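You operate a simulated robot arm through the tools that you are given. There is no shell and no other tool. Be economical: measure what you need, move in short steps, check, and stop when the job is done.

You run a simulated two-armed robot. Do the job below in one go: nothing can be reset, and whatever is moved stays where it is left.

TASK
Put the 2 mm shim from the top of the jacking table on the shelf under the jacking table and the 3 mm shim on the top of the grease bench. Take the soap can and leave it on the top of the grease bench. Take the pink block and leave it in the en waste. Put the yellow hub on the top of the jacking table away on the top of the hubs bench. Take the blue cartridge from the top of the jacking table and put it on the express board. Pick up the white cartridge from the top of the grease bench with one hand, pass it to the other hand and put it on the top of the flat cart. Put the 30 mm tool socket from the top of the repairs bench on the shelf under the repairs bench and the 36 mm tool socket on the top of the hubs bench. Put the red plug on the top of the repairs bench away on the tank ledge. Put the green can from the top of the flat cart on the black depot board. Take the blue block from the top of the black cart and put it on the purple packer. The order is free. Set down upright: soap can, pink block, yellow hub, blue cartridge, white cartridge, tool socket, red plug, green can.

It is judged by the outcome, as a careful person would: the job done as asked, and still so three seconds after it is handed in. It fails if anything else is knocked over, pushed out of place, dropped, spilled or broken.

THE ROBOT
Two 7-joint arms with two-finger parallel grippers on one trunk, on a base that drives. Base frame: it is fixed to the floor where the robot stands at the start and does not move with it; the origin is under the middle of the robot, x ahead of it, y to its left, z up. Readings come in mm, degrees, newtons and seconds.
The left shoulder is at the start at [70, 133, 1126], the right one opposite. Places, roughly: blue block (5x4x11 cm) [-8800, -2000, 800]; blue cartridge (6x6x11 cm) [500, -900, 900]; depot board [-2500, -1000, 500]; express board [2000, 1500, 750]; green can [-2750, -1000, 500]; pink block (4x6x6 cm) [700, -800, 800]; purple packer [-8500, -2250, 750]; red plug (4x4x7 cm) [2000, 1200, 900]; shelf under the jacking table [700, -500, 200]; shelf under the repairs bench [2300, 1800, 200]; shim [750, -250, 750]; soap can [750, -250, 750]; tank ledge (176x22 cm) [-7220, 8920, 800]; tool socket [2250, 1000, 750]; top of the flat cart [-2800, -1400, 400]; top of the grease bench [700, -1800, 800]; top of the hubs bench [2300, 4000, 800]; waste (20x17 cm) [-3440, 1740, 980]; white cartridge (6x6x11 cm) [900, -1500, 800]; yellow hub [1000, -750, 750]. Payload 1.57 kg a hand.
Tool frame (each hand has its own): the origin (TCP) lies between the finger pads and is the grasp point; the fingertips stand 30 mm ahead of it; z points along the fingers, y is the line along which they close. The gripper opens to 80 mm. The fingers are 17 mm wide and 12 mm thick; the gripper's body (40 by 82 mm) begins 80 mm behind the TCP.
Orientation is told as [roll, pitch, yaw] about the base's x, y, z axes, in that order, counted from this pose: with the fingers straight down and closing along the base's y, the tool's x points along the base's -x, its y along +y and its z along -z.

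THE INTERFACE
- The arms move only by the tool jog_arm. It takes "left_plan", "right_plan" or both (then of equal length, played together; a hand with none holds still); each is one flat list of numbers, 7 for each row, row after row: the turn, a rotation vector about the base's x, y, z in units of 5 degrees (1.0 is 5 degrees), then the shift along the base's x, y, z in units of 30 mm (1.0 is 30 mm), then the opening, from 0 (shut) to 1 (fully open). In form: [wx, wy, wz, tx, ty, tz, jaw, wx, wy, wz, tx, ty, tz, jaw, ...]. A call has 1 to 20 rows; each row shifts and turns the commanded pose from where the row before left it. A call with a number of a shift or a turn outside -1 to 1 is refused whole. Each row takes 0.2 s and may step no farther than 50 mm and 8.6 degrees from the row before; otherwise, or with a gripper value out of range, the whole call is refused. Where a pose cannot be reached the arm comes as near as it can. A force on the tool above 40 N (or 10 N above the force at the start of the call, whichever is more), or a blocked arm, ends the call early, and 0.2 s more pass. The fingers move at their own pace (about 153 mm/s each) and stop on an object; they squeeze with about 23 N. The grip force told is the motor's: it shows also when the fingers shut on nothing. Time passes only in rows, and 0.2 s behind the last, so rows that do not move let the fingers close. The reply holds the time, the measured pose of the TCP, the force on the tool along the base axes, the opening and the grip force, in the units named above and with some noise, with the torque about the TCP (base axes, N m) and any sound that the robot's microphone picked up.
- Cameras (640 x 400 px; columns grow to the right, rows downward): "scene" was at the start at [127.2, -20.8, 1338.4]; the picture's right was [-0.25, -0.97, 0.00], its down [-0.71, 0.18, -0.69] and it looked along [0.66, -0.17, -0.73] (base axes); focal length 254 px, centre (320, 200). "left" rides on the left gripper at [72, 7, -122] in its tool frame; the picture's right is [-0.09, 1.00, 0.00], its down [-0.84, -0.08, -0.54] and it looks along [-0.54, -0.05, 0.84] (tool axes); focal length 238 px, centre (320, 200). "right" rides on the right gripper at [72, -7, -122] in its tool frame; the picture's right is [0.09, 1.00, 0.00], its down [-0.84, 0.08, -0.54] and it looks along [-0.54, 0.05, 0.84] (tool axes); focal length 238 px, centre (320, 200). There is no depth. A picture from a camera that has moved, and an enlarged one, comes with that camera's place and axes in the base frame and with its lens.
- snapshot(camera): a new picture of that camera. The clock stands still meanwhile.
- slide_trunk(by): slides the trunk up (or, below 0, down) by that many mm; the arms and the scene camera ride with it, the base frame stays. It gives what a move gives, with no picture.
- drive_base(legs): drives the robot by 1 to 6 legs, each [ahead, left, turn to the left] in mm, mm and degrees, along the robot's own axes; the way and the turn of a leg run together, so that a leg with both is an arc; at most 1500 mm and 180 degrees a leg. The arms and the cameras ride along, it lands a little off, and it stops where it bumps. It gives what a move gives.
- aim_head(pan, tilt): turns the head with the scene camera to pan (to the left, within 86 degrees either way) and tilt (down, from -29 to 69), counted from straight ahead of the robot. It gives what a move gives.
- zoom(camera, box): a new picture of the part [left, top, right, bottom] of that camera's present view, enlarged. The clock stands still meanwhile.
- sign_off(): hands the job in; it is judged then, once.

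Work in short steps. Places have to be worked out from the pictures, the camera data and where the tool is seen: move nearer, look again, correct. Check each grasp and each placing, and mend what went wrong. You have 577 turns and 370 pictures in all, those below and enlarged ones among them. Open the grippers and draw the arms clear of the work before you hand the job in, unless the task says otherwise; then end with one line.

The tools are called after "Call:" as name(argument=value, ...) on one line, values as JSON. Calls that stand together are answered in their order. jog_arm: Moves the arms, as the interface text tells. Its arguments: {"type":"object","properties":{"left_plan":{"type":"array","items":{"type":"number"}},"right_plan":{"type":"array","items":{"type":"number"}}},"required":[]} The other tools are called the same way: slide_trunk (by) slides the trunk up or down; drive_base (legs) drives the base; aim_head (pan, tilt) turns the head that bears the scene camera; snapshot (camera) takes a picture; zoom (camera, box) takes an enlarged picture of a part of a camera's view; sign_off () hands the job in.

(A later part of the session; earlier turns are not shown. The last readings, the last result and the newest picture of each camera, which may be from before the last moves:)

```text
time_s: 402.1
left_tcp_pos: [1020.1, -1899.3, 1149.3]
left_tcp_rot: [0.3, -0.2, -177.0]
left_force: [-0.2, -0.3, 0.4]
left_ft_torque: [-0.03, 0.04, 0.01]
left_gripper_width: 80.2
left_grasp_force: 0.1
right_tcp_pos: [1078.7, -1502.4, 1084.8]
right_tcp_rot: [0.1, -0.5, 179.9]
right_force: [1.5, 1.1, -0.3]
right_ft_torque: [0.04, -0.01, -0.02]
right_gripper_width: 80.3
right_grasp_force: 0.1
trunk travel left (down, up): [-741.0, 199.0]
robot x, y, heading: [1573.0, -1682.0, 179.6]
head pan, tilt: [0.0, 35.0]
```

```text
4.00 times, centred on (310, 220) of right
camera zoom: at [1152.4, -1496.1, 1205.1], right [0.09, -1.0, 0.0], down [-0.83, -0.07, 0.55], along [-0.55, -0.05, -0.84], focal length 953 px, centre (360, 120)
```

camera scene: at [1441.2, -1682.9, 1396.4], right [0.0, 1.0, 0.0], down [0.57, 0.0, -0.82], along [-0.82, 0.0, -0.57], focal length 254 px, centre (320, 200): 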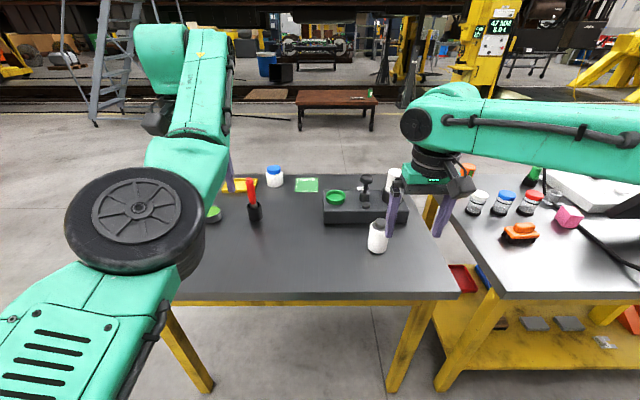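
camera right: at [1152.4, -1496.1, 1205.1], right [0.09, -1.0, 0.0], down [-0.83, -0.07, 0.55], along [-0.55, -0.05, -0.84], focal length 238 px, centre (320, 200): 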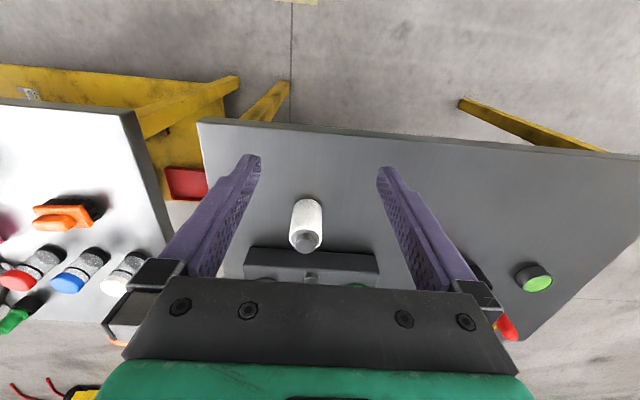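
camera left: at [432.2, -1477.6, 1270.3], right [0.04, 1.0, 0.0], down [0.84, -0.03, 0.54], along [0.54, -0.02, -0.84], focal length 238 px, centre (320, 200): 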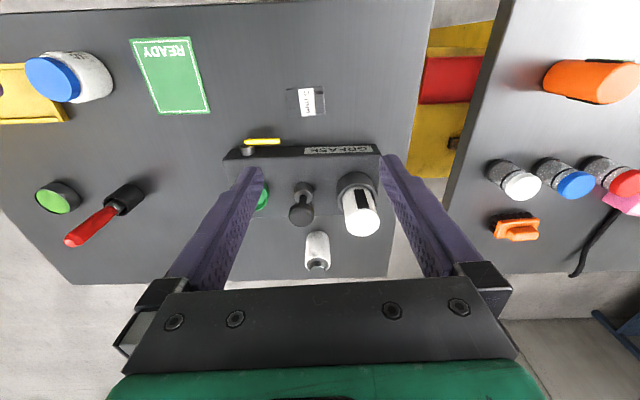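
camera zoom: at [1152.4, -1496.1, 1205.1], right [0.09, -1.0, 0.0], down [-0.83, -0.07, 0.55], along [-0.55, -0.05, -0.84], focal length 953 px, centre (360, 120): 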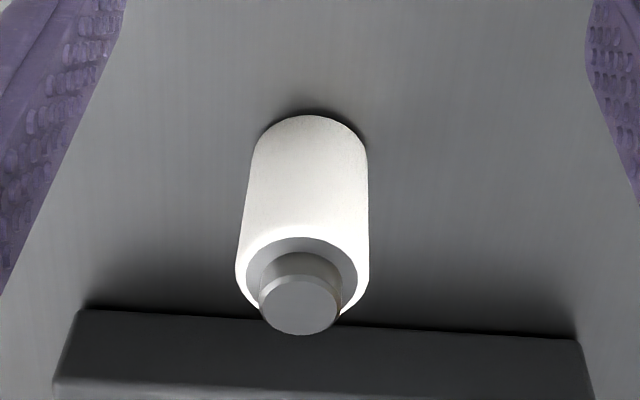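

I plan a true mid-air pass: the left hand will pick from above, and the right hand will come in from the right, tilted, closing along the fore-aft axis. First I test that the right hand can take that pose in free space.

Call:
drive_base(legs=[[-150, 0, 0]])

Call:
jog_arm(right_plan=[0, 0, 1, 0, 0, 0, 1, 0, 0, 1, 0, 0, 0, 1, 0, 0, 1, 0, 0, 0, 1, 0, 0, 1, 0, 0, 0, 1, 0, 0, 1, 0, 0, 0, 1, 0, 0, 1, 0, 0, 0, 1, 0, 0, 1, 0, 0, 0, 1, 0, 0, 1, 0, 0, 0, 1, 0, 0, 1, 0, 0, 0, 1, 0, 0, 1, 0, 0, 0, 1, 0, 0, 1, 0, 0, 0, 1, 0, 0, 1, 0, 0, 0, 1, 0, 0, 1, 0, 0, 0, 1, 0, 0, 1, 0, 0, 0, 1, 0, 0, 1, 0, 0, 0, 1, 0, 0, 1, 0, 0, 0, 1, 0, 0, 1, 0, 0, 0, 1, 0, 0, 1, 0, 0, 0, 1])

```text
time_s: 403.4
left_tcp_pos: [1166.0, -1900.1, 1147.5]
left_tcp_rot: [0.3, 0.0, -177.0]
left_force: [0.2, 1.6, 0.3]
left_ft_torque: [0.01, 0.0, -0.02]
left_gripper_width: 79.9
left_grasp_force: 0.0
right_tcp_pos: [1225.0, -1502.8, 1083.0]
right_tcp_rot: [0.1, -0.3, 179.8]
right_force: [-0.2, -0.4, -0.3]
right_ft_torque: [0.0, -0.03, -0.02]
right_gripper_width: 80.0
right_grasp_force: 0.1
trunk travel left (down, up): [-741.0, 199.0]
robot x, y, heading: [1728.1, -1683.0, 179.5]
head pan, tilt: [0.0, 35.0]
```

```text
time_s: 407.2
left_tcp_pos: [1169.5, -1900.1, 1148.6]
left_tcp_rot: [0.2, -0.3, -176.9]
left_force: [0.0, 0.8, 0.7]
left_ft_torque: [-0.02, -0.01, 0.0]
left_gripper_width: 80.2
left_grasp_force: 0.0
right_tcp_pos: [1227.7, -1503.2, 1084.7]
right_tcp_rot: [0.1, -0.5, -90.1]
right_force: [1.1, -0.8, -0.4]
right_ft_torque: [0.0, 0.02, 0.01]
right_gripper_width: 80.0
right_grasp_force: 0.1
trunk travel left (down, up): [-741.0, 199.0]
robot x, y, heading: [1730.5, -1686.2, 179.6]
head pan, tilt: [0.0, 35.0]
```

Yaw works. Now the 60° tilt towards my left (−y).

Call:
jog_arm(right_plan=[-1, 0, 0, 0, 0, 0, 1, -1, 0, 0, 0, 0, 0, 1, -1, 0, 0, 0, 0, 0, 1, -1, 0, 0, 0, 0, 0, 1, -1, 0, 0, 0, 0, 0, 1, -1, 0, 0, 0, 0, 0, 1, -1, 0, 0, 0, 0, 0, 1, -1, 0, 0, 0, 0, 0, 1, -1, 0, 0, 0, 0, 0, 1, -1, 0, 0, 0, 0, 0, 1, -1, 0, 0, 0, 0, 0, 1, -1, 0, 0, 0, 0, 0, 1])

Call:
aim_head(pan=-15, tilt=35)

Call:
snapshot(camera="scene")

```text
time_s: 409.8
left_tcp_pos: [1168.0, -1898.9, 1149.7]
left_tcp_rot: [0.2, -0.2, -177.1]
left_force: [0.1, 0.8, -0.1]
left_ft_torque: [0.0, -0.02, 0.03]
left_gripper_width: 80.1
left_grasp_force: 0.1
right_tcp_pos: [1226.8, -1503.4, 1085.5]
right_tcp_rot: [0.5, -60.6, -90.4]
right_force: [-0.3, -0.6, 0.2]
right_ft_torque: [0.01, -0.01, 0.03]
right_gripper_width: 79.9
right_grasp_force: 0.1
trunk travel left (down, up): [-741.0, 199.0]
robot x, y, heading: [1732.0, -1685.4, 179.8]
head pan, tilt: [0.0, 35.0]
```

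```text
time_s: 410.6
left_tcp_pos: [1169.0, -1899.8, 1149.4]
left_tcp_rot: [0.2, -0.2, -177.0]
left_force: [-0.6, 1.4, 0.3]
left_ft_torque: [0.0, -0.01, 0.03]
left_gripper_width: 80.0
left_grasp_force: 0.0
right_tcp_pos: [1225.5, -1502.5, 1084.3]
right_tcp_rot: [0.4, -60.5, -90.3]
right_force: [0.4, 0.4, 0.6]
right_ft_torque: [-0.01, -0.04, -0.05]
right_gripper_width: 80.1
right_grasp_force: 0.0
trunk travel left (down, up): [-741.0, 199.0]
robot x, y, heading: [1730.4, -1684.0, 179.7]
head pan, tilt: [-15.0, 35.0]
```

```text
198 pictures are left
camera scene: at [1593.3, -1660.9, 1396.4], right [0.26, 0.96, 0.0], down [0.55, -0.15, -0.82], along [-0.79, 0.22, -0.57], focal length 254 px, centre (320, 200)
```

scene: 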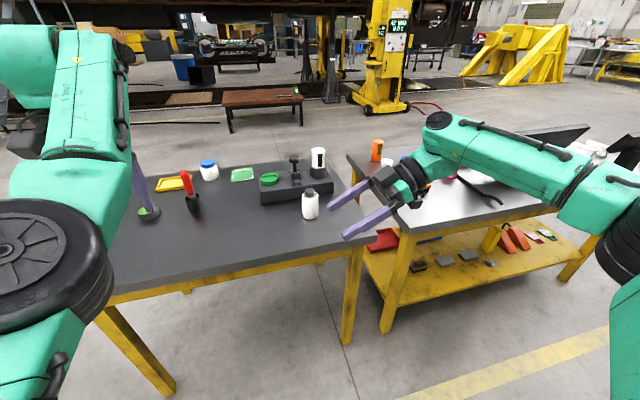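

The right hand can take the receiving pose. Now I position the left hand over the bottle-shaped cartridge.

Call:
drive_base(legs=[[0, -400, 0], [160, 0, 0]])

Call:
jog_arm(left_plan=[0, 0, -0.3, 0, 0, -0.5, 1, 0, 0, -0.3, 0, 0, -0.5, 1])

Call:
snapshot(camera="left")

Call:
snapshot(camera="scene")

```text
time_s: 414.1
left_tcp_pos: [1016.8, -1499.6, 1151.7]
left_tcp_rot: [0.3, -0.3, -176.6]
left_force: [-0.4, -0.7, -0.2]
left_ft_torque: [-0.01, 0.01, -0.02]
left_gripper_width: 80.1
left_grasp_force: 0.1
right_tcp_pos: [1071.0, -1102.3, 1085.5]
right_tcp_rot: [0.2, -60.5, -89.8]
right_force: [-0.2, 0.2, 1.0]
right_ft_torque: [0.03, 0.02, -0.03]
right_gripper_width: 80.0
right_grasp_force: 0.0
trunk travel left (down, up): [-741.0, 199.0]
robot x, y, heading: [1571.5, -1278.7, -179.9]
head pan, tilt: [-15.0, 35.0]
```

```text
time_s: 414.7
left_tcp_pos: [1011.6, -1498.5, 1119.0]
left_tcp_rot: [0.2, -0.1, -179.8]
left_force: [0.6, 0.1, 0.0]
left_ft_torque: [-0.02, 0.01, -0.04]
left_gripper_width: 80.1
left_grasp_force: 0.0
right_tcp_pos: [1068.1, -1103.1, 1084.9]
right_tcp_rot: [0.5, -60.6, -90.0]
right_force: [-0.3, 0.6, -0.6]
right_ft_torque: [-0.02, -0.01, 0.0]
right_gripper_width: 80.0
right_grasp_force: 0.1
trunk travel left (down, up): [-741.0, 199.0]
robot x, y, heading: [1572.0, -1277.6, -179.8]
head pan, tilt: [-15.0, 35.0]
```

```text
197 pictures are left
camera left: at [1083.9, -1504.2, 1240.3], right [-0.09, -1.0, 0.0], down [-0.84, 0.08, 0.54], along [-0.54, 0.04, -0.84], focal length 238 px, centre (320, 200)
```

left: 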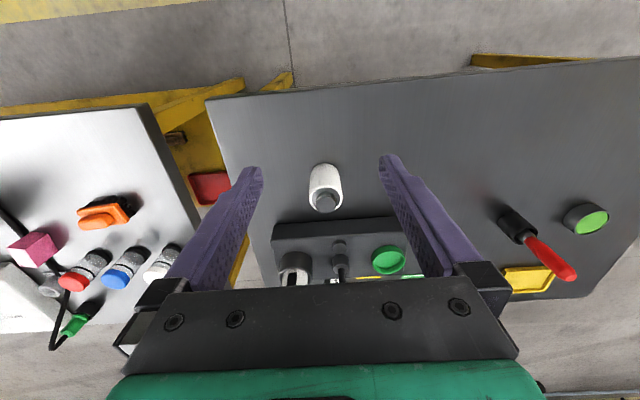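

```text
196 pictures are left
camera scene: at [1435.7, -1257.4, 1396.4], right [0.26, 0.97, 0.0], down [0.55, -0.15, -0.82], along [-0.79, 0.21, -0.57], focal length 254 px, centre (320, 200)
```

scene: 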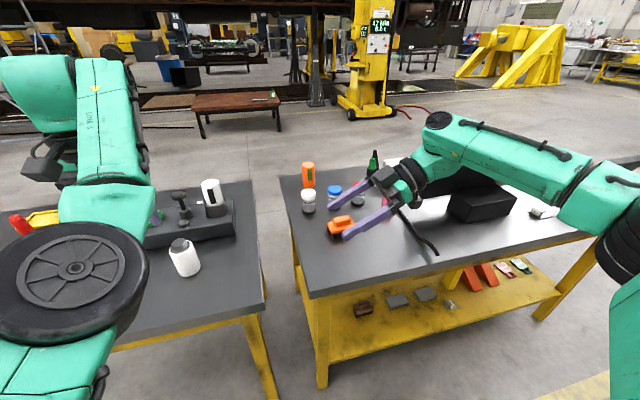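

Drive forward 150 to bring the left hand over it, and lower partway.

Call:
drive_base(legs=[[150, 0, 0]])

Call:
slide_trunk(by=-110)

Call:
snapshot(camera="left")

Call:
snapshot(camera="scene")

```text
time_s: 416.1
left_tcp_pos: [866.4, -1499.0, 1120.6]
left_tcp_rot: [0.2, -0.2, -179.8]
left_force: [0.3, 0.4, -0.6]
left_ft_torque: [0.03, 0.01, 0.01]
left_gripper_width: 80.1
left_grasp_force: 0.0
right_tcp_pos: [921.3, -1101.2, 1085.7]
right_tcp_rot: [0.1, -60.6, -90.0]
right_force: [0.7, -0.5, -0.3]
right_ft_torque: [0.01, 0.01, 0.01]
right_gripper_width: 80.1
right_grasp_force: 0.2
trunk travel left (down, up): [-741.0, 199.0]
robot x, y, heading: [1422.2, -1277.1, 180.2]
head pan, tilt: [-15.0, 35.0]
```

```text
time_s: 417.5
left_tcp_pos: [863.7, -1496.9, 1010.3]
left_tcp_rot: [0.2, -0.2, -179.7]
left_force: [-0.5, 0.1, -0.4]
left_ft_torque: [-0.01, -0.01, 0.01]
left_gripper_width: 79.9
left_grasp_force: 0.1
right_tcp_pos: [920.4, -1099.9, 974.5]
right_tcp_rot: [0.3, -60.6, -90.0]
right_force: [-0.3, -0.2, 1.0]
right_ft_torque: [0.02, 0.01, -0.02]
right_gripper_width: 80.0
right_grasp_force: 0.1
trunk travel left (down, up): [-631.0, 309.0]
robot x, y, heading: [1424.9, -1276.1, 179.9]
head pan, tilt: [-15.0, 35.0]
```

```text
195 pictures are left
camera left: at [934.4, -1503.7, 1130.6], right [-0.09, -1.0, 0.0], down [-0.84, 0.08, 0.54], along [-0.54, 0.04, -0.84], focal length 238 px, centre (320, 200)
```

left: 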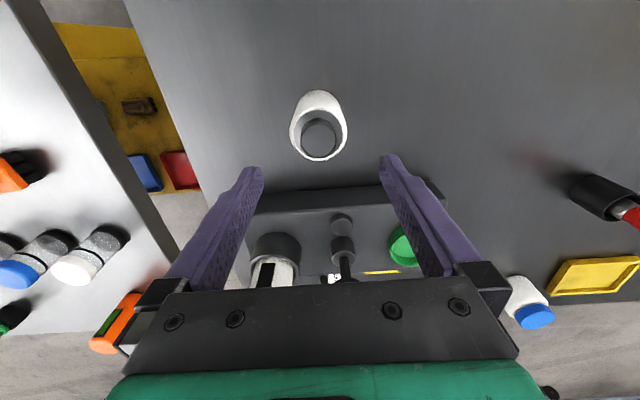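

```text
194 pictures are left
camera scene: at [1286.5, -1257.3, 1286.4], right [0.26, 0.97, 0.0], down [0.55, -0.15, -0.82], along [-0.79, 0.21, -0.57], focal length 254 px, centre (320, 200)
```

scene: 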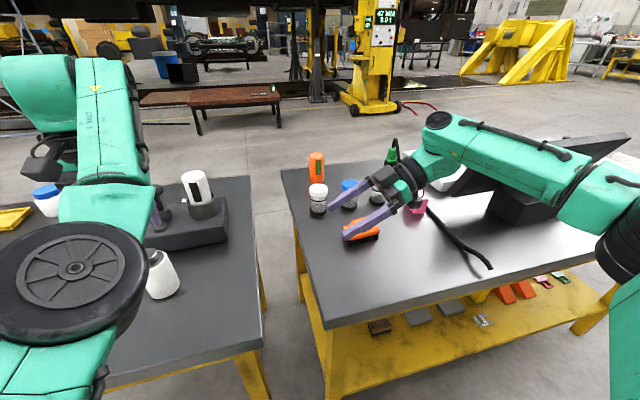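

Centred over it. I descend with the arm.

Call:
jog_arm(left_plan=[0, 0, 0, 0, 0, -0.9, 1, 0, 0, 0, 0, 0, -0.9, 1, 0, 0, 0, 0, 0, -0.9, 1])

Call:
snapshot(camera="left")

```text
time_s: 418.3
left_tcp_pos: [863.5, -1498.2, 927.4]
left_tcp_rot: [0.3, -0.3, -179.7]
left_force: [-0.1, -0.4, -0.3]
left_ft_torque: [-0.03, -0.01, 0.0]
left_gripper_width: 80.2
left_grasp_force: 0.0
right_tcp_pos: [918.7, -1102.3, 974.4]
right_tcp_rot: [0.5, -60.6, -90.1]
right_force: [0.6, 1.1, 0.0]
right_ft_torque: [-0.02, -0.03, 0.0]
right_gripper_width: 80.1
right_grasp_force: 0.1
trunk travel left (down, up): [-631.0, 309.0]
robot x, y, heading: [1422.7, -1280.6, 179.9]
head pan, tilt: [-15.0, 35.0]
```

```text
193 pictures are left
camera left: at [934.3, -1503.4, 1049.0], right [-0.09, -1.0, 0.0], down [-0.84, 0.08, 0.54], along [-0.54, 0.04, -0.84], focal length 238 px, centre (320, 200)
```

left: 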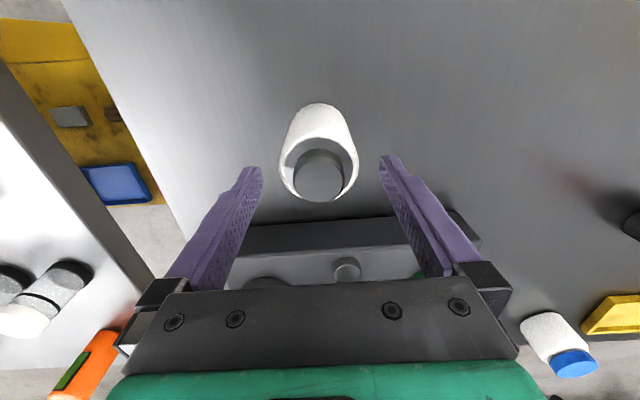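

Call:
jog_arm(left_plan=[0, 0, 0, 0, 0, -0.9, 1, 0, 0, 0, 0, 0, -0.9, 1, 0, 0, 0, 0, 0, -0.27, 1, 0, 0, 0, 0, 0, 0, 0.5, 0, 0, 0, 0, 0, 0, 0])

Call:
snapshot(camera="left")

```text
time_s: 419.5
left_tcp_pos: [862.9, -1496.7, 866.8]
left_tcp_rot: [0.2, -0.1, -179.8]
left_force: [-0.6, 0.1, 0.6]
left_ft_torque: [0.08, 0.0, -0.01]
left_gripper_width: 59.3
left_grasp_force: 23.8
right_tcp_pos: [919.3, -1101.8, 975.3]
right_tcp_rot: [0.3, -60.5, -90.1]
right_force: [0.4, 0.3, 0.1]
right_ft_torque: [0.03, -0.04, 0.02]
right_gripper_width: 80.0
right_grasp_force: 0.2
trunk travel left (down, up): [-631.0, 309.0]
robot x, y, heading: [1421.2, -1279.6, 180.4]
head pan, tilt: [-15.0, 35.0]
```

```text
192 pictures are left
camera left: at [934.4, -1503.0, 987.8], right [-0.09, -1.0, 0.0], down [-0.84, 0.08, 0.54], along [-0.54, 0.04, -0.84], focal length 238 px, centre (320, 200)
```

left: 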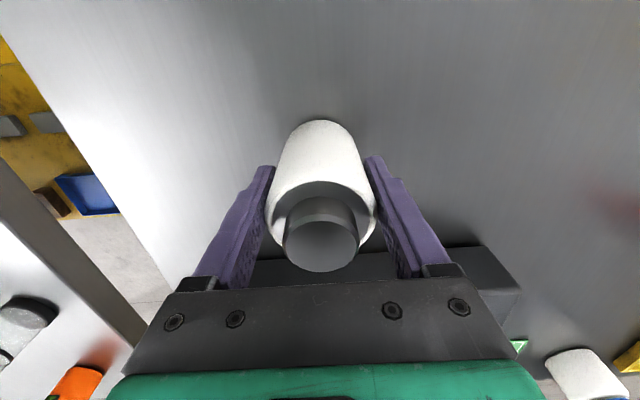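

Gripped (59 mm). Lift with the trunk.

Call:
slide_trunk(by=180)

Call:
snapshot(camera="left")

```text
time_s: 421.5
left_tcp_pos: [862.0, -1497.0, 1046.4]
left_tcp_rot: [0.2, -0.2, -179.8]
left_force: [-0.5, 0.5, -3.4]
left_ft_torque: [0.0, -0.02, 0.01]
left_gripper_width: 59.2
left_grasp_force: 22.5
right_tcp_pos: [919.1, -1101.7, 1154.7]
right_tcp_rot: [0.5, -60.5, -90.1]
right_force: [-0.2, -0.6, -0.7]
right_ft_torque: [0.0, -0.02, -0.02]
right_gripper_width: 79.8
right_grasp_force: 0.0
trunk travel left (down, up): [-811.0, 129.0]
robot x, y, heading: [1422.8, -1279.6, 180.1]
head pan, tilt: [-15.0, 35.0]
```

```text
191 pictures are left
camera left: at [933.8, -1503.3, 1167.5], right [-0.09, -1.0, 0.0], down [-0.84, 0.08, 0.54], along [-0.54, 0.04, -0.84], focal length 238 px, centre (320, 200)
```

left: 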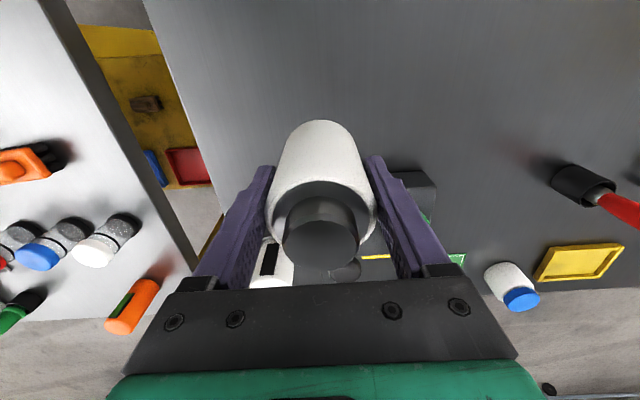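

Held (3.4 N). I back into open space, then bring the left hand towards the centre and the right hand to a pre-pass pose.

Call:
drive_base(legs=[[-350, 0, 0]])

Call:
jog_arm(left_plan=[0, 0, 0, 0, 0.9, 0, 0, 0, 0, 0, 0, 0.9, 0, 0, 0, 0, 0, 0, 0.9, 0, 0, 0, 0, 0, 0, 0.9, 0, 0, 0, 0, 0, 0, 0.7, 0, 0])

```text
time_s: 423.8
left_tcp_pos: [1211.9, -1497.3, 1045.5]
left_tcp_rot: [0.2, -0.1, -179.7]
left_force: [0.1, -0.6, -2.6]
left_ft_torque: [-0.01, -0.05, 0.01]
left_gripper_width: 59.5
left_grasp_force: 22.8
right_tcp_pos: [1268.4, -1102.5, 1152.6]
right_tcp_rot: [0.6, -60.4, -90.2]
right_force: [0.0, -0.4, -0.6]
right_ft_torque: [0.02, 0.04, -0.02]
right_gripper_width: 80.0
right_grasp_force: 0.0
trunk travel left (down, up): [-811.0, 129.0]
robot x, y, heading: [1771.8, -1280.8, -179.9]
head pan, tilt: [-15.0, 35.0]
```

```text
time_s: 425.0
left_tcp_pos: [1210.1, -1368.5, 1046.2]
left_tcp_rot: [0.1, -0.1, -179.7]
left_force: [0.3, -0.2, -1.9]
left_ft_torque: [-0.02, 0.02, -0.01]
left_gripper_width: 59.5
left_grasp_force: 23.4
left hand out of reach, approached as far as the arm can: row 4
right_tcp_pos: [1270.1, -1101.0, 1155.0]
right_tcp_rot: [0.5, -60.5, -90.2]
right_force: [0.0, 0.0, 0.8]
right_ft_torque: [0.0, 0.03, -0.01]
right_gripper_width: 79.9
right_grasp_force: 0.1
trunk travel left (down, up): [-811.0, 129.0]
robot x, y, heading: [1775.4, -1279.3, -179.8]
head pan, tilt: [-15.0, 35.0]
```

Call:
jog_arm(right_plan=[0, 0, 0, -0.33, -0.9, -0.5, 1, 0, 0, 0, -0.33, -0.9, -0.5, 1, 0, 0, 0, -0.33, -0.9, -0.5, 1, 0, 0, 0, -0.33, -0.9, -0.5, 1, 0, 0, 0, -0.33, -0.9, -0.5, 1, 0, 0, 0, -0.33, -0.7, -0.4, 1])

Call:
snapshot(camera="right")

Call:
snapshot(camera="scene")

```text
time_s: 426.4
left_tcp_pos: [1208.6, -1371.0, 1045.7]
left_tcp_rot: [0.3, -0.2, -179.7]
left_force: [-0.2, -0.2, -1.9]
left_ft_torque: [0.01, -0.03, 0.0]
left_gripper_width: 59.4
left_grasp_force: 22.9
right_tcp_pos: [1278.8, -1253.2, 1117.6]
right_tcp_rot: [0.2, -60.2, -90.1]
right_force: [0.4, -0.6, 0.7]
right_ft_torque: [-0.02, -0.02, -0.01]
right_gripper_width: 80.0
right_grasp_force: 0.1
right hand out of reach, approached as far as the arm can: row 2, 3, 4, 5, 6
trunk travel left (down, up): [-811.0, 129.0]
robot x, y, heading: [1772.2, -1279.6, -180.0]
head pan, tilt: [-15.0, 35.0]
```

```text
190 pictures are left
camera right: at [1271.7, -1112.7, 1114.8], right [1.0, 0.05, -0.08], down [0.07, 0.05, 1.0], along [0.05, -1.0, 0.05], focal length 238 px, centre (320, 200)
```

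right: 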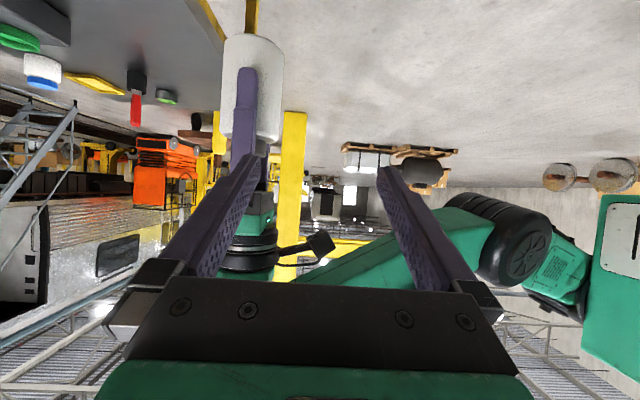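

```text
189 pictures are left
camera scene: at [1636.0, -1258.1, 1466.4], right [0.26, 0.97, 0.0], down [0.55, -0.15, -0.82], along [-0.79, 0.21, -0.57], focal length 254 px, centre (320, 200)
```

scene: 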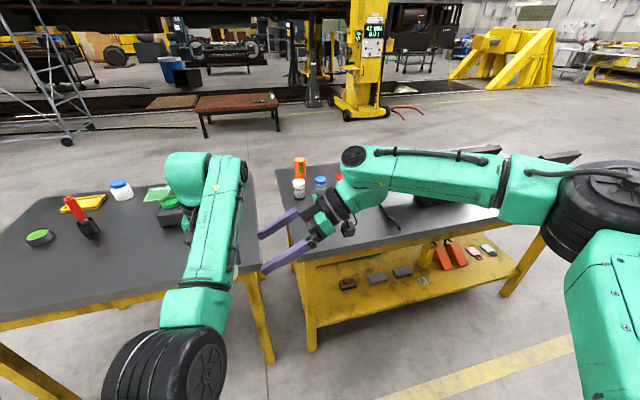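

The right hand is short of reach here. I try bringing the left hand (with the cartridge) nearer and higher instead.

Call:
jog_arm(left_plan=[0, 0, 0, 0.4, 0, 0.6, 0, 0, 0, 0, 0.4, 0, 0.6, 0, 0, 0, 0, 0.4, 0, 0.6, 0, 0, 0, 0, 0.4, 0.3, 0.6, 0, 0, 0, 0, 0.4, 0.3, 0.6, 0])

```text
time_s: 427.6
left_tcp_pos: [1196.8, -1346.0, 1124.1]
left_tcp_rot: [0.3, -0.1, -179.7]
left_force: [0.5, 1.0, -1.2]
left_ft_torque: [0.02, -0.02, 0.03]
left_gripper_width: 59.4
left_grasp_force: 22.7
left hand out of reach, approached as far as the arm can: row 1, 2, 3, 4, 5
right_tcp_pos: [1278.3, -1253.6, 1117.9]
right_tcp_rot: [0.2, -60.2, -89.9]
right_force: [-0.2, -0.5, 0.4]
right_ft_torque: [-0.01, 0.02, 0.01]
right_gripper_width: 80.0
right_grasp_force: 0.1
trunk travel left (down, up): [-811.0, 129.0]
robot x, y, heading: [1777.0, -1281.7, -180.0]
head pan, tilt: [-15.0, 35.0]
```

I test the right hand with less tilt (45°), moving forward and down.

Call:
jog_arm(right_plan=[0, 0, 0, 0.3, 0.3, 0.3, 1, 1, 0, 0, 0, 0, 0, 1, 1, 0, 0, 0, 0, 0, 1, 1, 0, 0, 0, 0, 0, 1, 0, 0, 0, -0.6, 0, 0, 1, 0, 0, 0, -0.6, 0, 0, 1, 0, 0, 0, -0.6, 0, -0.3, 1])

```text
time_s: 429.2
left_tcp_pos: [1197.8, -1347.3, 1122.3]
left_tcp_rot: [0.2, 0.0, -179.7]
left_force: [-0.1, -0.5, -2.4]
left_ft_torque: [0.0, 0.02, 0.01]
left_gripper_width: 59.5
left_grasp_force: 23.1
right_tcp_pos: [1232.3, -1242.6, 1117.5]
right_tcp_rot: [0.3, -45.5, -90.1]
right_force: [0.3, -0.4, -0.4]
right_ft_torque: [-0.04, -0.03, 0.0]
right_gripper_width: 79.9
right_grasp_force: 0.1
trunk travel left (down, up): [-811.0, 129.0]
robot x, y, heading: [1775.0, -1278.2, -180.1]
head pan, tilt: [-15.0, 35.0]
```

45° tilt works. I move the right hand to a pre-point up-right of the cartridge.

Call:
jog_arm(right_plan=[0, 0, 0, -0.6, 0, 0.75, 1, 0, 0, 0, -0.57, -0.3, 0.75, 1, 0, 0, 0, 0, -0.3, 0, 1])

Call:
snapshot(camera="right")

Call:
aim_head(pan=0, tilt=35)

Call:
snapshot(camera="scene")

```text
time_s: 430.0
left_tcp_pos: [1197.2, -1346.4, 1124.0]
left_tcp_rot: [0.2, -0.1, -179.7]
left_force: [-0.7, 0.1, -2.6]
left_ft_torque: [0.02, 0.0, -0.02]
left_gripper_width: 59.1
left_grasp_force: 22.8
right_tcp_pos: [1230.2, -1246.6, 1163.8]
right_tcp_rot: [0.2, -45.6, -90.1]
right_force: [-0.8, 0.1, 0.6]
right_ft_torque: [-0.03, 0.01, -0.02]
right_gripper_width: 80.3
right_grasp_force: 0.0
right hand out of reach, approached as far as the arm can: row 1, 2, 3
trunk travel left (down, up): [-811.0, 129.0]
robot x, y, heading: [1775.7, -1277.2, -179.9]
head pan, tilt: [-15.0, 35.0]
```

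```text
188 pictures are left
camera right: at [1223.6, -1109.9, 1197.9], right [1.0, 0.07, -0.06], down [0.07, -0.2, 0.98], along [0.05, -0.98, -0.2], focal length 238 px, centre (320, 200)
```

right: 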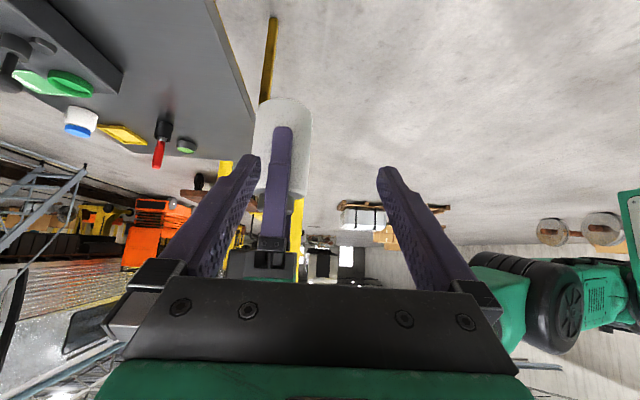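

```text
time_s: 430.7
left_tcp_pos: [1196.5, -1346.1, 1122.2]
left_tcp_rot: [0.3, -0.2, -179.7]
left_force: [0.5, 0.7, -2.0]
left_ft_torque: [-0.01, 0.0, 0.01]
left_gripper_width: 59.1
left_grasp_force: 23.5
right_tcp_pos: [1229.9, -1247.6, 1165.1]
right_tcp_rot: [0.2, -45.6, -89.9]
right_force: [-0.1, 0.0, 0.1]
right_ft_torque: [0.01, -0.03, 0.03]
right_gripper_width: 80.1
right_grasp_force: 0.1
trunk travel left (down, up): [-811.0, 129.0]
robot x, y, heading: [1774.5, -1279.1, -180.0]
head pan, tilt: [0.0, 35.0]
```

```text
187 pictures are left
camera scene: at [1632.8, -1280.0, 1466.3], right [0.0, 1.0, 0.0], down [0.57, 0.0, -0.82], along [-0.82, 0.0, -0.57], focal length 254 px, centre (320, 200)
```

scene: 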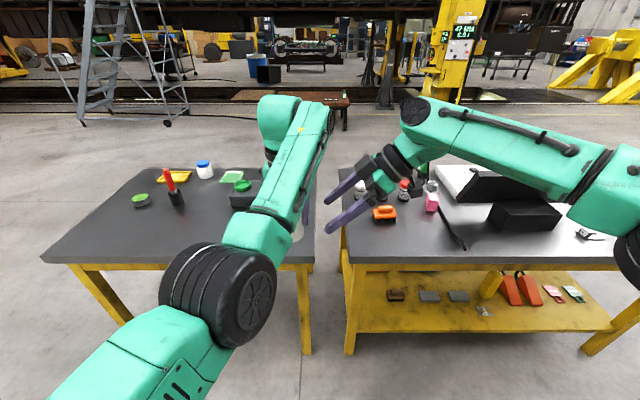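

I yaw the right hand 20° so it points left-and-forward, which gains reach.

Call:
jog_arm(right_plan=[0, 0, -1, 0, 0, 0, 1, 0, 0, -1, 0, 0, 0, 1, 0, 0, -1, 0, 0, 0, 1, 0, 0, -1, 0, 0, 0, 1])

Call:
snapshot(camera="right")

```text
time_s: 431.7
left_tcp_pos: [1198.5, -1347.0, 1123.7]
left_tcp_rot: [0.3, -0.1, -179.7]
left_force: [0.4, 0.3, -2.1]
left_ft_torque: [0.02, -0.01, 0.0]
left_gripper_width: 59.2
left_grasp_force: 22.7
right_tcp_pos: [1230.4, -1245.8, 1164.9]
right_tcp_rot: [0.4, -45.5, -110.1]
right_force: [0.9, 0.3, -0.4]
right_ft_torque: [-0.06, -0.01, 0.04]
right_gripper_width: 79.6
right_grasp_force: 0.1
trunk travel left (down, up): [-811.0, 129.0]
robot x, y, heading: [1770.3, -1278.8, -179.9]
head pan, tilt: [0.0, 35.0]
```

```text
186 pictures are left
camera right: at [1271.5, -1115.4, 1198.0], right [0.96, -0.28, -0.06], down [0.0, -0.21, 0.98], along [-0.28, -0.94, -0.2], focal length 238 px, centre (320, 200)
```

right: 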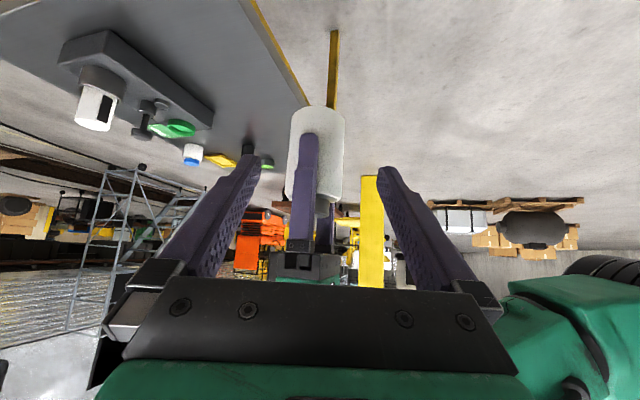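

Aligned with the cartridge. I approach halfway.

Call:
jog_arm(right_plan=[0, 0, 0, -0.225, -0.725, -0.6, 1, 0, 0, 0, -0.225, -0.725, -0.6, 1])

Call:
snapshot(camera="right")

```text
time_s: 432.3
left_tcp_pos: [1196.3, -1347.7, 1122.6]
left_tcp_rot: [0.2, -0.1, -179.7]
left_force: [-1.0, 0.5, -2.0]
left_ft_torque: [0.01, -0.03, 0.0]
left_gripper_width: 59.5
left_grasp_force: 23.3
right_tcp_pos: [1214.1, -1291.0, 1126.8]
right_tcp_rot: [0.5, -45.5, -110.1]
right_force: [-0.1, 0.5, 0.4]
right_ft_torque: [0.0, -0.03, 0.0]
right_gripper_width: 80.0
right_grasp_force: 0.1
trunk travel left (down, up): [-811.0, 129.0]
robot x, y, heading: [1774.6, -1275.9, -180.1]
head pan, tilt: [0.0, 35.0]
```

```text
185 pictures are left
camera right: at [1255.7, -1160.2, 1161.0], right [0.96, -0.28, -0.06], down [0.0, -0.21, 0.98], along [-0.28, -0.94, -0.2], focal length 238 px, centre (320, 200)
```

right: 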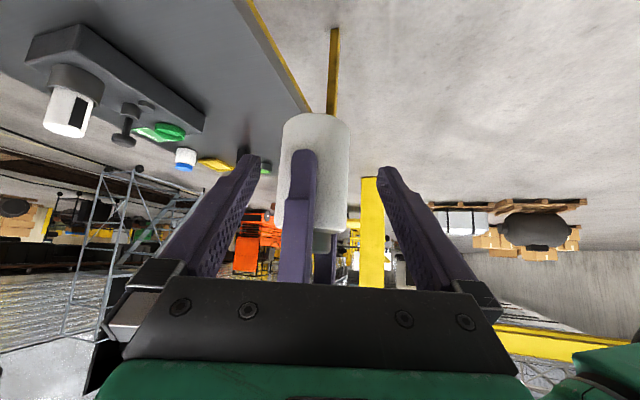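

Call:
jog_arm(right_plan=[0, 0, 0, -0.18, -0.7, -0.57, 1, 0, 0, 0, -0.18, -0.7, -0.57, 1])

Call:
snapshot(camera="right")

Call:
snapshot(camera="left")

```text
time_s: 432.9
left_tcp_pos: [1196.1, -1348.1, 1122.3]
left_tcp_rot: [0.3, 0.0, -179.7]
left_force: [4.9, -3.9, -6.0]
left_ft_torque: [-0.26, -0.13, -0.18]
left_gripper_width: 59.3
left_grasp_force: 22.8
right_tcp_pos: [1230.5, -1306.2, 1104.4]
right_tcp_rot: [0.2, -45.7, -109.9]
right_force: [-4.6, 4.0, 4.0]
right_ft_torque: [0.04, 0.22, -0.16]
right_gripper_width: 79.9
right_grasp_force: 0.0
right hand out of reach, approached as far as the arm can: row 1, 2
trunk travel left (down, up): [-811.0, 129.0]
robot x, y, heading: [1771.3, -1282.0, -179.9]
head pan, tilt: [0.0, 35.0]
```

```text
184 pictures are left
camera right: at [1273.5, -1175.1, 1136.3], right [0.96, -0.28, -0.06], down [0.0, -0.21, 0.98], along [-0.29, -0.94, -0.2], focal length 238 px, centre (320, 200)
```

right: 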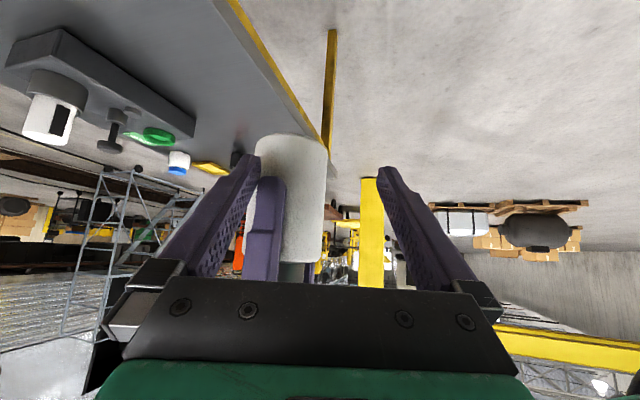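

```text
183 pictures are left
camera left: at [1267.4, -1352.7, 1243.8], right [-0.09, -1.0, 0.01], down [-0.84, 0.08, 0.54], along [-0.54, 0.04, -0.84], focal length 238 px, centre (320, 200)
```

left: 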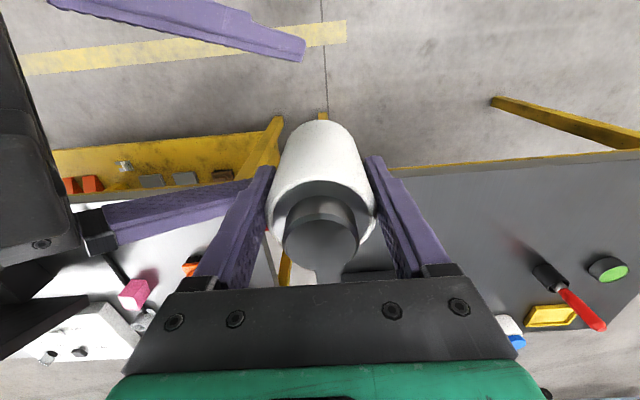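

The right hand hit its limit and lightly touched; I retreat it a little, and shift the cartridge toward it with the left hand instead.

Call:
jog_arm(right_plan=[0, 0, 0, 0.3, 0.7, 0.57, 1, 0, 0, 0, 0.1, 0.9, 0.6, 1, 0, 0, 0, 0, 0, 0, 1])

Call:
jog_arm(left_plan=[0, 0, 0, 0.1, 0.7, -0.7, 0, 0, 0, 0, 0.2, 0.7, -0.7, 0, 0, 0, 0, 0.2, 0.7, -0.7, 0])

```text
time_s: 433.7
left_tcp_pos: [1195.9, -1346.9, 1121.9]
left_tcp_rot: [0.3, -0.1, -179.6]
left_force: [0.2, 0.2, -2.1]
left_ft_torque: [0.04, -0.04, -0.01]
left_gripper_width: 59.4
left_grasp_force: 22.9
right_tcp_pos: [1245.7, -1259.1, 1137.8]
right_tcp_rot: [0.5, -45.6, -110.0]
right_force: [0.3, -0.5, 0.8]
right_ft_torque: [0.01, -0.01, 0.02]
right_gripper_width: 80.0
right_grasp_force: 0.1
trunk travel left (down, up): [-811.0, 129.0]
robot x, y, heading: [1772.7, -1281.2, -180.0]
head pan, tilt: [0.0, 35.0]
```

```text
time_s: 434.4
left_tcp_pos: [1201.9, -1307.4, 1078.0]
left_tcp_rot: [1.1, -0.7, -178.8]
left_force: [-0.2, -0.3, -2.4]
left_ft_torque: [-0.04, -0.04, -0.02]
left_gripper_width: 59.2
left_grasp_force: 22.6
right_tcp_pos: [1245.8, -1250.7, 1130.9]
right_tcp_rot: [1.6, -44.3, -111.6]
right_force: [-0.1, 0.2, 1.4]
right_ft_torque: [-0.03, 0.02, -0.01]
right_gripper_width: 80.0
right_grasp_force: 0.0
trunk travel left (down, up): [-811.0, 129.0]
robot x, y, heading: [1770.4, -1277.7, -179.9]
head pan, tilt: [0.0, 35.0]
stopped in row 3 (right hand): the force on the tool passed its limit (the readings are from after the stop); the commanded pose is now the measured one
```

The arms touched. I look.

Call:
snapshot(camera="right")

Call:
snapshot(camera="left")

Call:
snapshot(camera="scene")

```text
182 pictures are left
camera right: at [1287.2, -1120.6, 1165.5], right [0.96, -0.29, -0.04], down [-0.02, -0.23, 0.97], along [-0.29, -0.93, -0.22], focal length 238 px, centre (320, 200)
```

right: 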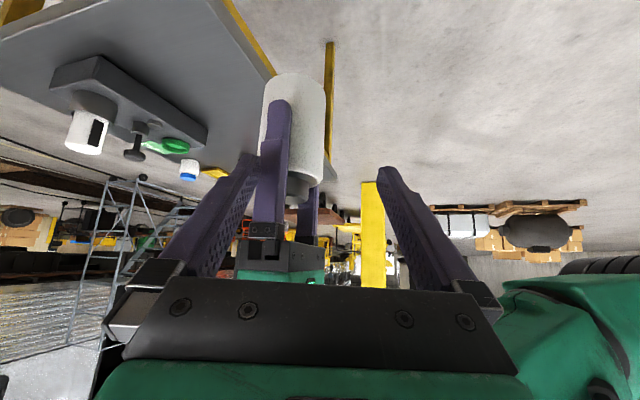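

```text
181 pictures are left
camera left: at [1274.9, -1310.2, 1199.6], right [-0.07, -1.0, 0.02], down [-0.83, 0.07, 0.55], along [-0.55, 0.02, -0.84], focal length 238 px, centre (320, 200)
```

left: 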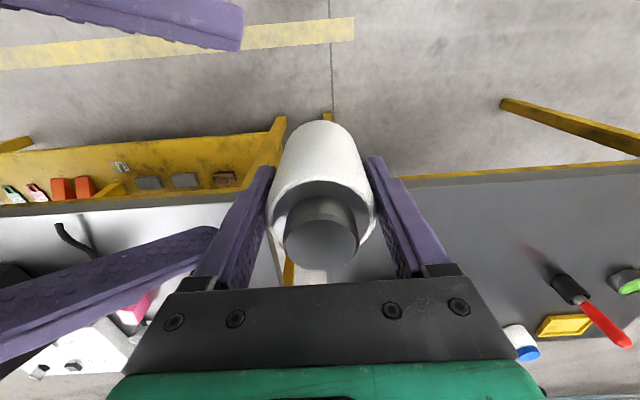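

```text
180 pictures are left
camera scene: at [1632.3, -1279.8, 1466.3], right [0.0, 1.0, 0.0], down [0.57, 0.0, -0.82], along [-0.82, 0.0, -0.57], focal length 254 px, centre (320, 200)
```

scene: 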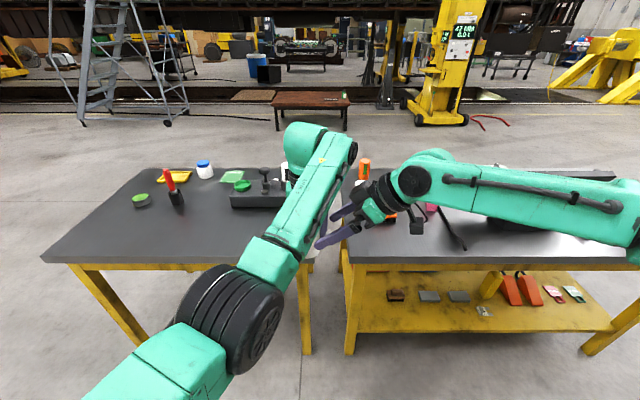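

The cartridge is now nearer the centre. I retreat the right hand, shift it forward, and approach again.

Call:
jog_arm(right_plan=[0, 0, 0, 0, 1, 0.3, 1, 0, 0, 0, 0, 0.8, 0, 1, 0, 0, 0, -0.6, 0, 0, 1, 0, 0, 0, 0, -0.6, -0.5, 1, 0, 0, 0, 0, -0.6, -0.5, 1])

Call:
snapshot(camera="right")

```text
time_s: 435.6
left_tcp_pos: [1203.9, -1308.0, 1079.2]
left_tcp_rot: [1.1, -0.6, -178.8]
left_force: [1.1, -0.3, -2.7]
left_ft_torque: [0.01, 0.02, 0.02]
left_gripper_width: 59.3
left_grasp_force: 22.6
right_tcp_pos: [1226.6, -1233.3, 1108.7]
right_tcp_rot: [1.6, -44.2, -111.5]
right_force: [0.0, -0.2, -1.0]
right_ft_torque: [0.01, 0.0, 0.0]
right_gripper_width: 80.0
right_grasp_force: 0.0
trunk travel left (down, up): [-811.0, 129.0]
robot x, y, heading: [1768.7, -1273.1, -180.2]
head pan, tilt: [0.0, 35.0]
```

```text
179 pictures are left
camera right: at [1269.2, -1103.7, 1145.0], right [0.96, -0.29, -0.05], down [-0.02, -0.23, 0.97], along [-0.29, -0.93, -0.22], focal length 238 px, centre (320, 200)
```

right: 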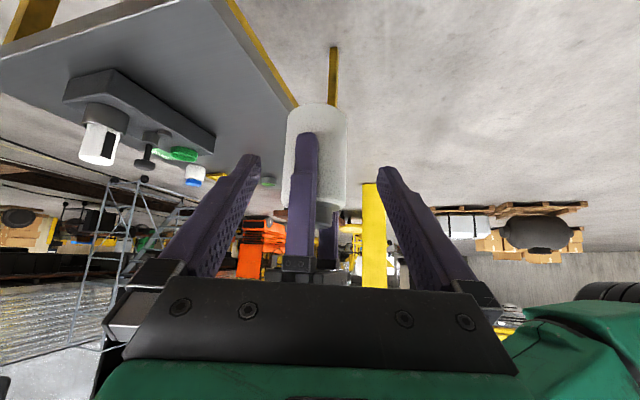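

Aligned. Two steps in.

Call:
jog_arm(right_plan=[0, 0, 0, -0.2, -0.68, -0.68, 1, 0, 0, 0, -0.2, -0.68, -0.68, 1])

Call:
snapshot(camera="right")

```text
time_s: 436.2
left_tcp_pos: [1202.9, -1308.3, 1079.2]
left_tcp_rot: [0.8, -0.7, -178.7]
left_force: [-0.3, -0.8, -2.2]
left_ft_torque: [0.0, -0.01, -0.01]
left_gripper_width: 59.0
left_grasp_force: 22.6
right_tcp_pos: [1217.4, -1272.6, 1067.3]
right_tcp_rot: [1.4, -44.3, -111.5]
right_force: [-1.1, -0.1, -0.8]
right_ft_torque: [0.01, -0.01, -0.02]
right_gripper_width: 79.9
right_grasp_force: 0.0
right hand out of reach, approached as far as the arm can: row 2
trunk travel left (down, up): [-811.0, 129.0]
robot x, y, heading: [1770.3, -1280.1, -179.8]
head pan, tilt: [0.0, 35.0]
```

```text
178 pictures are left
camera right: at [1260.1, -1142.4, 1104.9], right [0.96, -0.29, -0.05], down [-0.02, -0.23, 0.97], along [-0.29, -0.93, -0.23], focal length 238 px, centre (320, 200)
```

right: 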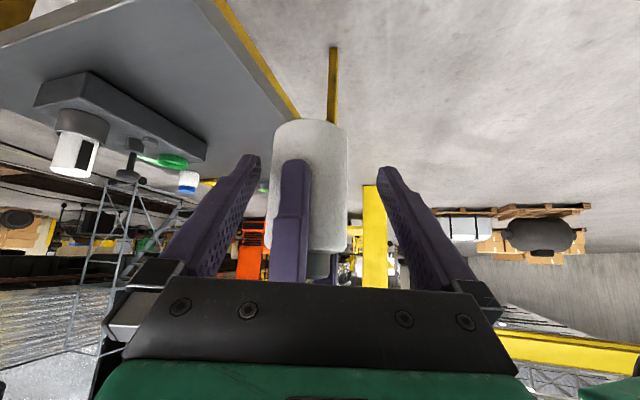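

The right hand is at its limit 38 mm short. I bring the cartridge 22 mm toward it with the left hand.

Call:
jog_arm(left_plan=[0, 0, 0, 0.1, 0.37, 0, 0, 0, 0, 0, 0.1, 0.37, 0, 0])

Call:
snapshot(camera="right")

Call:
snapshot(camera="left")

```text
time_s: 436.8
left_tcp_pos: [1208.7, -1287.7, 1079.1]
left_tcp_rot: [1.1, -0.7, -178.6]
left_force: [-8.9, -12.5, -4.4]
left_ft_torque: [0.93, -0.7, 0.3]
left_gripper_width: 59.1
left_grasp_force: 23.1
right_tcp_pos: [1219.9, -1269.1, 1069.1]
right_tcp_rot: [1.6, -44.1, -111.5]
right_force: [9.2, 13.2, 1.8]
right_ft_torque: [-1.11, 0.77, -0.26]
right_gripper_width: 80.1
right_grasp_force: 0.1
trunk travel left (down, up): [-811.0, 129.0]
robot x, y, heading: [1772.4, -1281.4, -180.0]
head pan, tilt: [0.0, 35.0]
```

```text
177 pictures are left
camera right: at [1260.8, -1140.2, 1104.8], right [0.96, -0.29, -0.04], down [-0.02, -0.23, 0.97], along [-0.29, -0.93, -0.23], focal length 238 px, centre (320, 200)
```

right: 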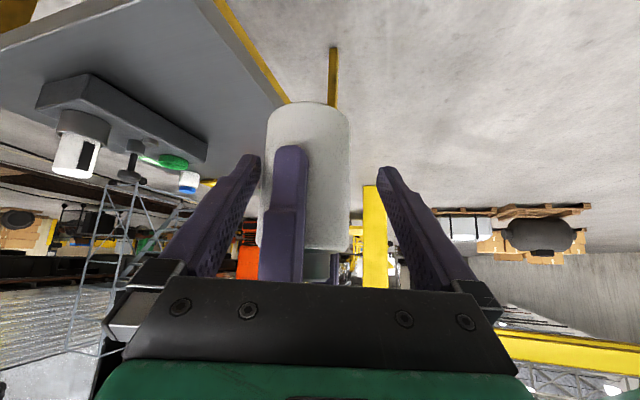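

```text
176 pictures are left
camera left: at [1280.4, -1289.6, 1199.5], right [-0.07, -1.0, 0.02], down [-0.83, 0.07, 0.55], along [-0.55, 0.02, -0.83], focal length 238 px, centre (320, 200)
```

left: 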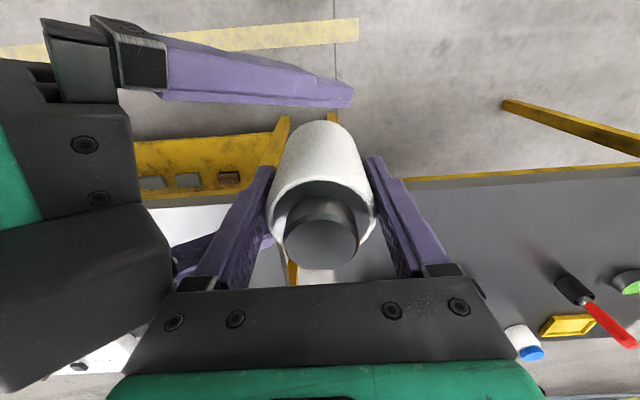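

The hands straddle the cartridge now; there's light palm contact, so I ease the left back 4 mm and close the right fingers.

Call:
jog_arm(left_plan=[0, 0, 0, 0, -0.13, 0, 0, 0, 0, 0, 0, 0, 0, 0, 0, 0, 0, 0, 0, 0, 0, 0, 0, 0, 0, 0, 0, 0], right_plan=[0, 0, 0, 0, 0, 0, 1, 0, 0, 0, 0, 0, 0, 0.7, 0, 0, 0, 0, 0, 0, 0, 0, 0, 0, 0, 0, 0, 0])

Call:
snapshot(camera="right")

Call:
snapshot(camera="left")

```text
time_s: 437.8
left_tcp_pos: [1210.3, -1291.1, 1078.5]
left_tcp_rot: [1.2, -0.4, -178.8]
left_force: [20.5, -15.3, 2.2]
left_ft_torque: [-0.57, -0.21, 0.34]
left_gripper_width: 59.4
left_grasp_force: 22.6
right_tcp_pos: [1218.0, -1270.0, 1068.6]
right_tcp_rot: [1.3, -44.1, -111.6]
right_force: [-20.1, 15.7, -3.4]
right_ft_torque: [0.54, 0.04, -0.87]
right_gripper_width: 56.2
right_grasp_force: 23.2
trunk travel left (down, up): [-811.0, 129.0]
robot x, y, heading: [1771.0, -1279.2, -180.0]
head pan, tilt: [0.0, 35.0]
```

```text
175 pictures are left
camera right: at [1260.1, -1139.8, 1105.4], right [0.96, -0.29, -0.05], down [-0.02, -0.23, 0.97], along [-0.29, -0.93, -0.22], focal length 238 px, centre (320, 200)
```

right: 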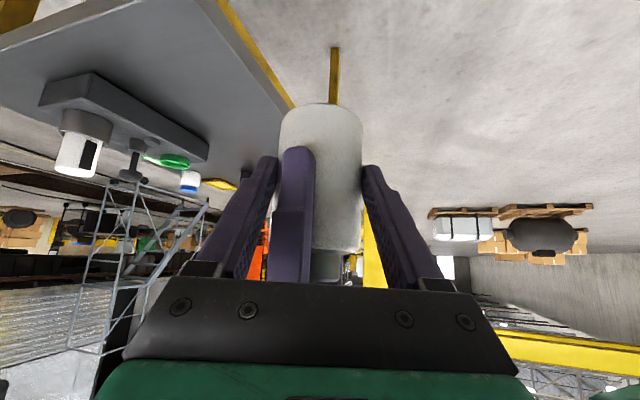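

```text
174 pictures are left
camera left: at [1281.3, -1292.9, 1200.0], right [-0.07, -1.0, 0.02], down [-0.83, 0.07, 0.55], along [-0.55, 0.02, -0.84], focal length 238 px, centre (320, 200)
```

left: 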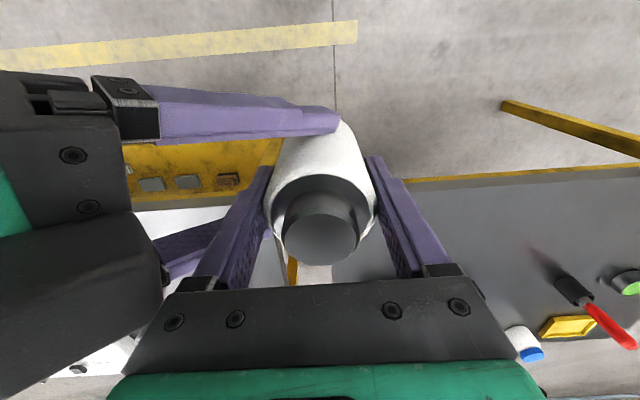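

The right fingertips only reach the near half of the cylinder, which could squeeze out. I open the right, raise the left by 20 mm and bring it 12 mm deeper between the right fingers.

Call:
jog_arm(left_plan=[0, 0, 0, 0, 0, 0, 0, 0, 0, 0, 0, 0, 0, 0, 0, 0, 0, 0, 0, 0.35, 0, 0, 0, 0, 0, 0, 0.35, 0, 0, 0, 0, 0.1, 0.4, 0, 0], right_plan=[0, 0, 0, 0, 0, 0, 1, 0, 0, 0, 0, 0, 0, 1, 0, 0, 0, 0, 0, 0, 1, 0, 0, 0, 0, 0, 0, 1, 0, 0, 0, 0, 0, 0, 1])

Call:
snapshot(camera="right")

```text
time_s: 439.1
left_tcp_pos: [1209.1, -1285.2, 1099.4]
left_tcp_rot: [1.6, -0.7, -178.0]
left_force: [-2.5, -3.5, -2.2]
left_ft_torque: [0.22, -0.15, 0.12]
left_gripper_width: 59.3
left_grasp_force: 22.9
right_tcp_pos: [1218.8, -1268.1, 1067.6]
right_tcp_rot: [1.7, -44.0, -111.9]
right_force: [1.9, 3.9, 0.0]
right_ft_torque: [-0.37, 0.23, -0.08]
right_gripper_width: 80.2
right_grasp_force: 0.0
trunk travel left (down, up): [-811.0, 129.0]
robot x, y, heading: [1771.0, -1277.8, -180.0]
head pan, tilt: [0.0, 35.0]
stopped in row 5 (left hand): the force on the tool passed its limit (the readings are from after the stop); the commanded pose is now the measured one
```

```text
173 pictures are left
camera right: at [1260.5, -1137.7, 1104.6], right [0.96, -0.29, -0.04], down [-0.03, -0.23, 0.97], along [-0.29, -0.93, -0.23], focal length 238 px, centre (320, 200)
```

right: 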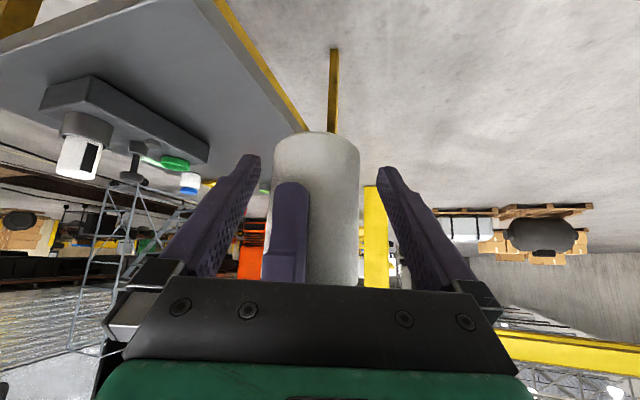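

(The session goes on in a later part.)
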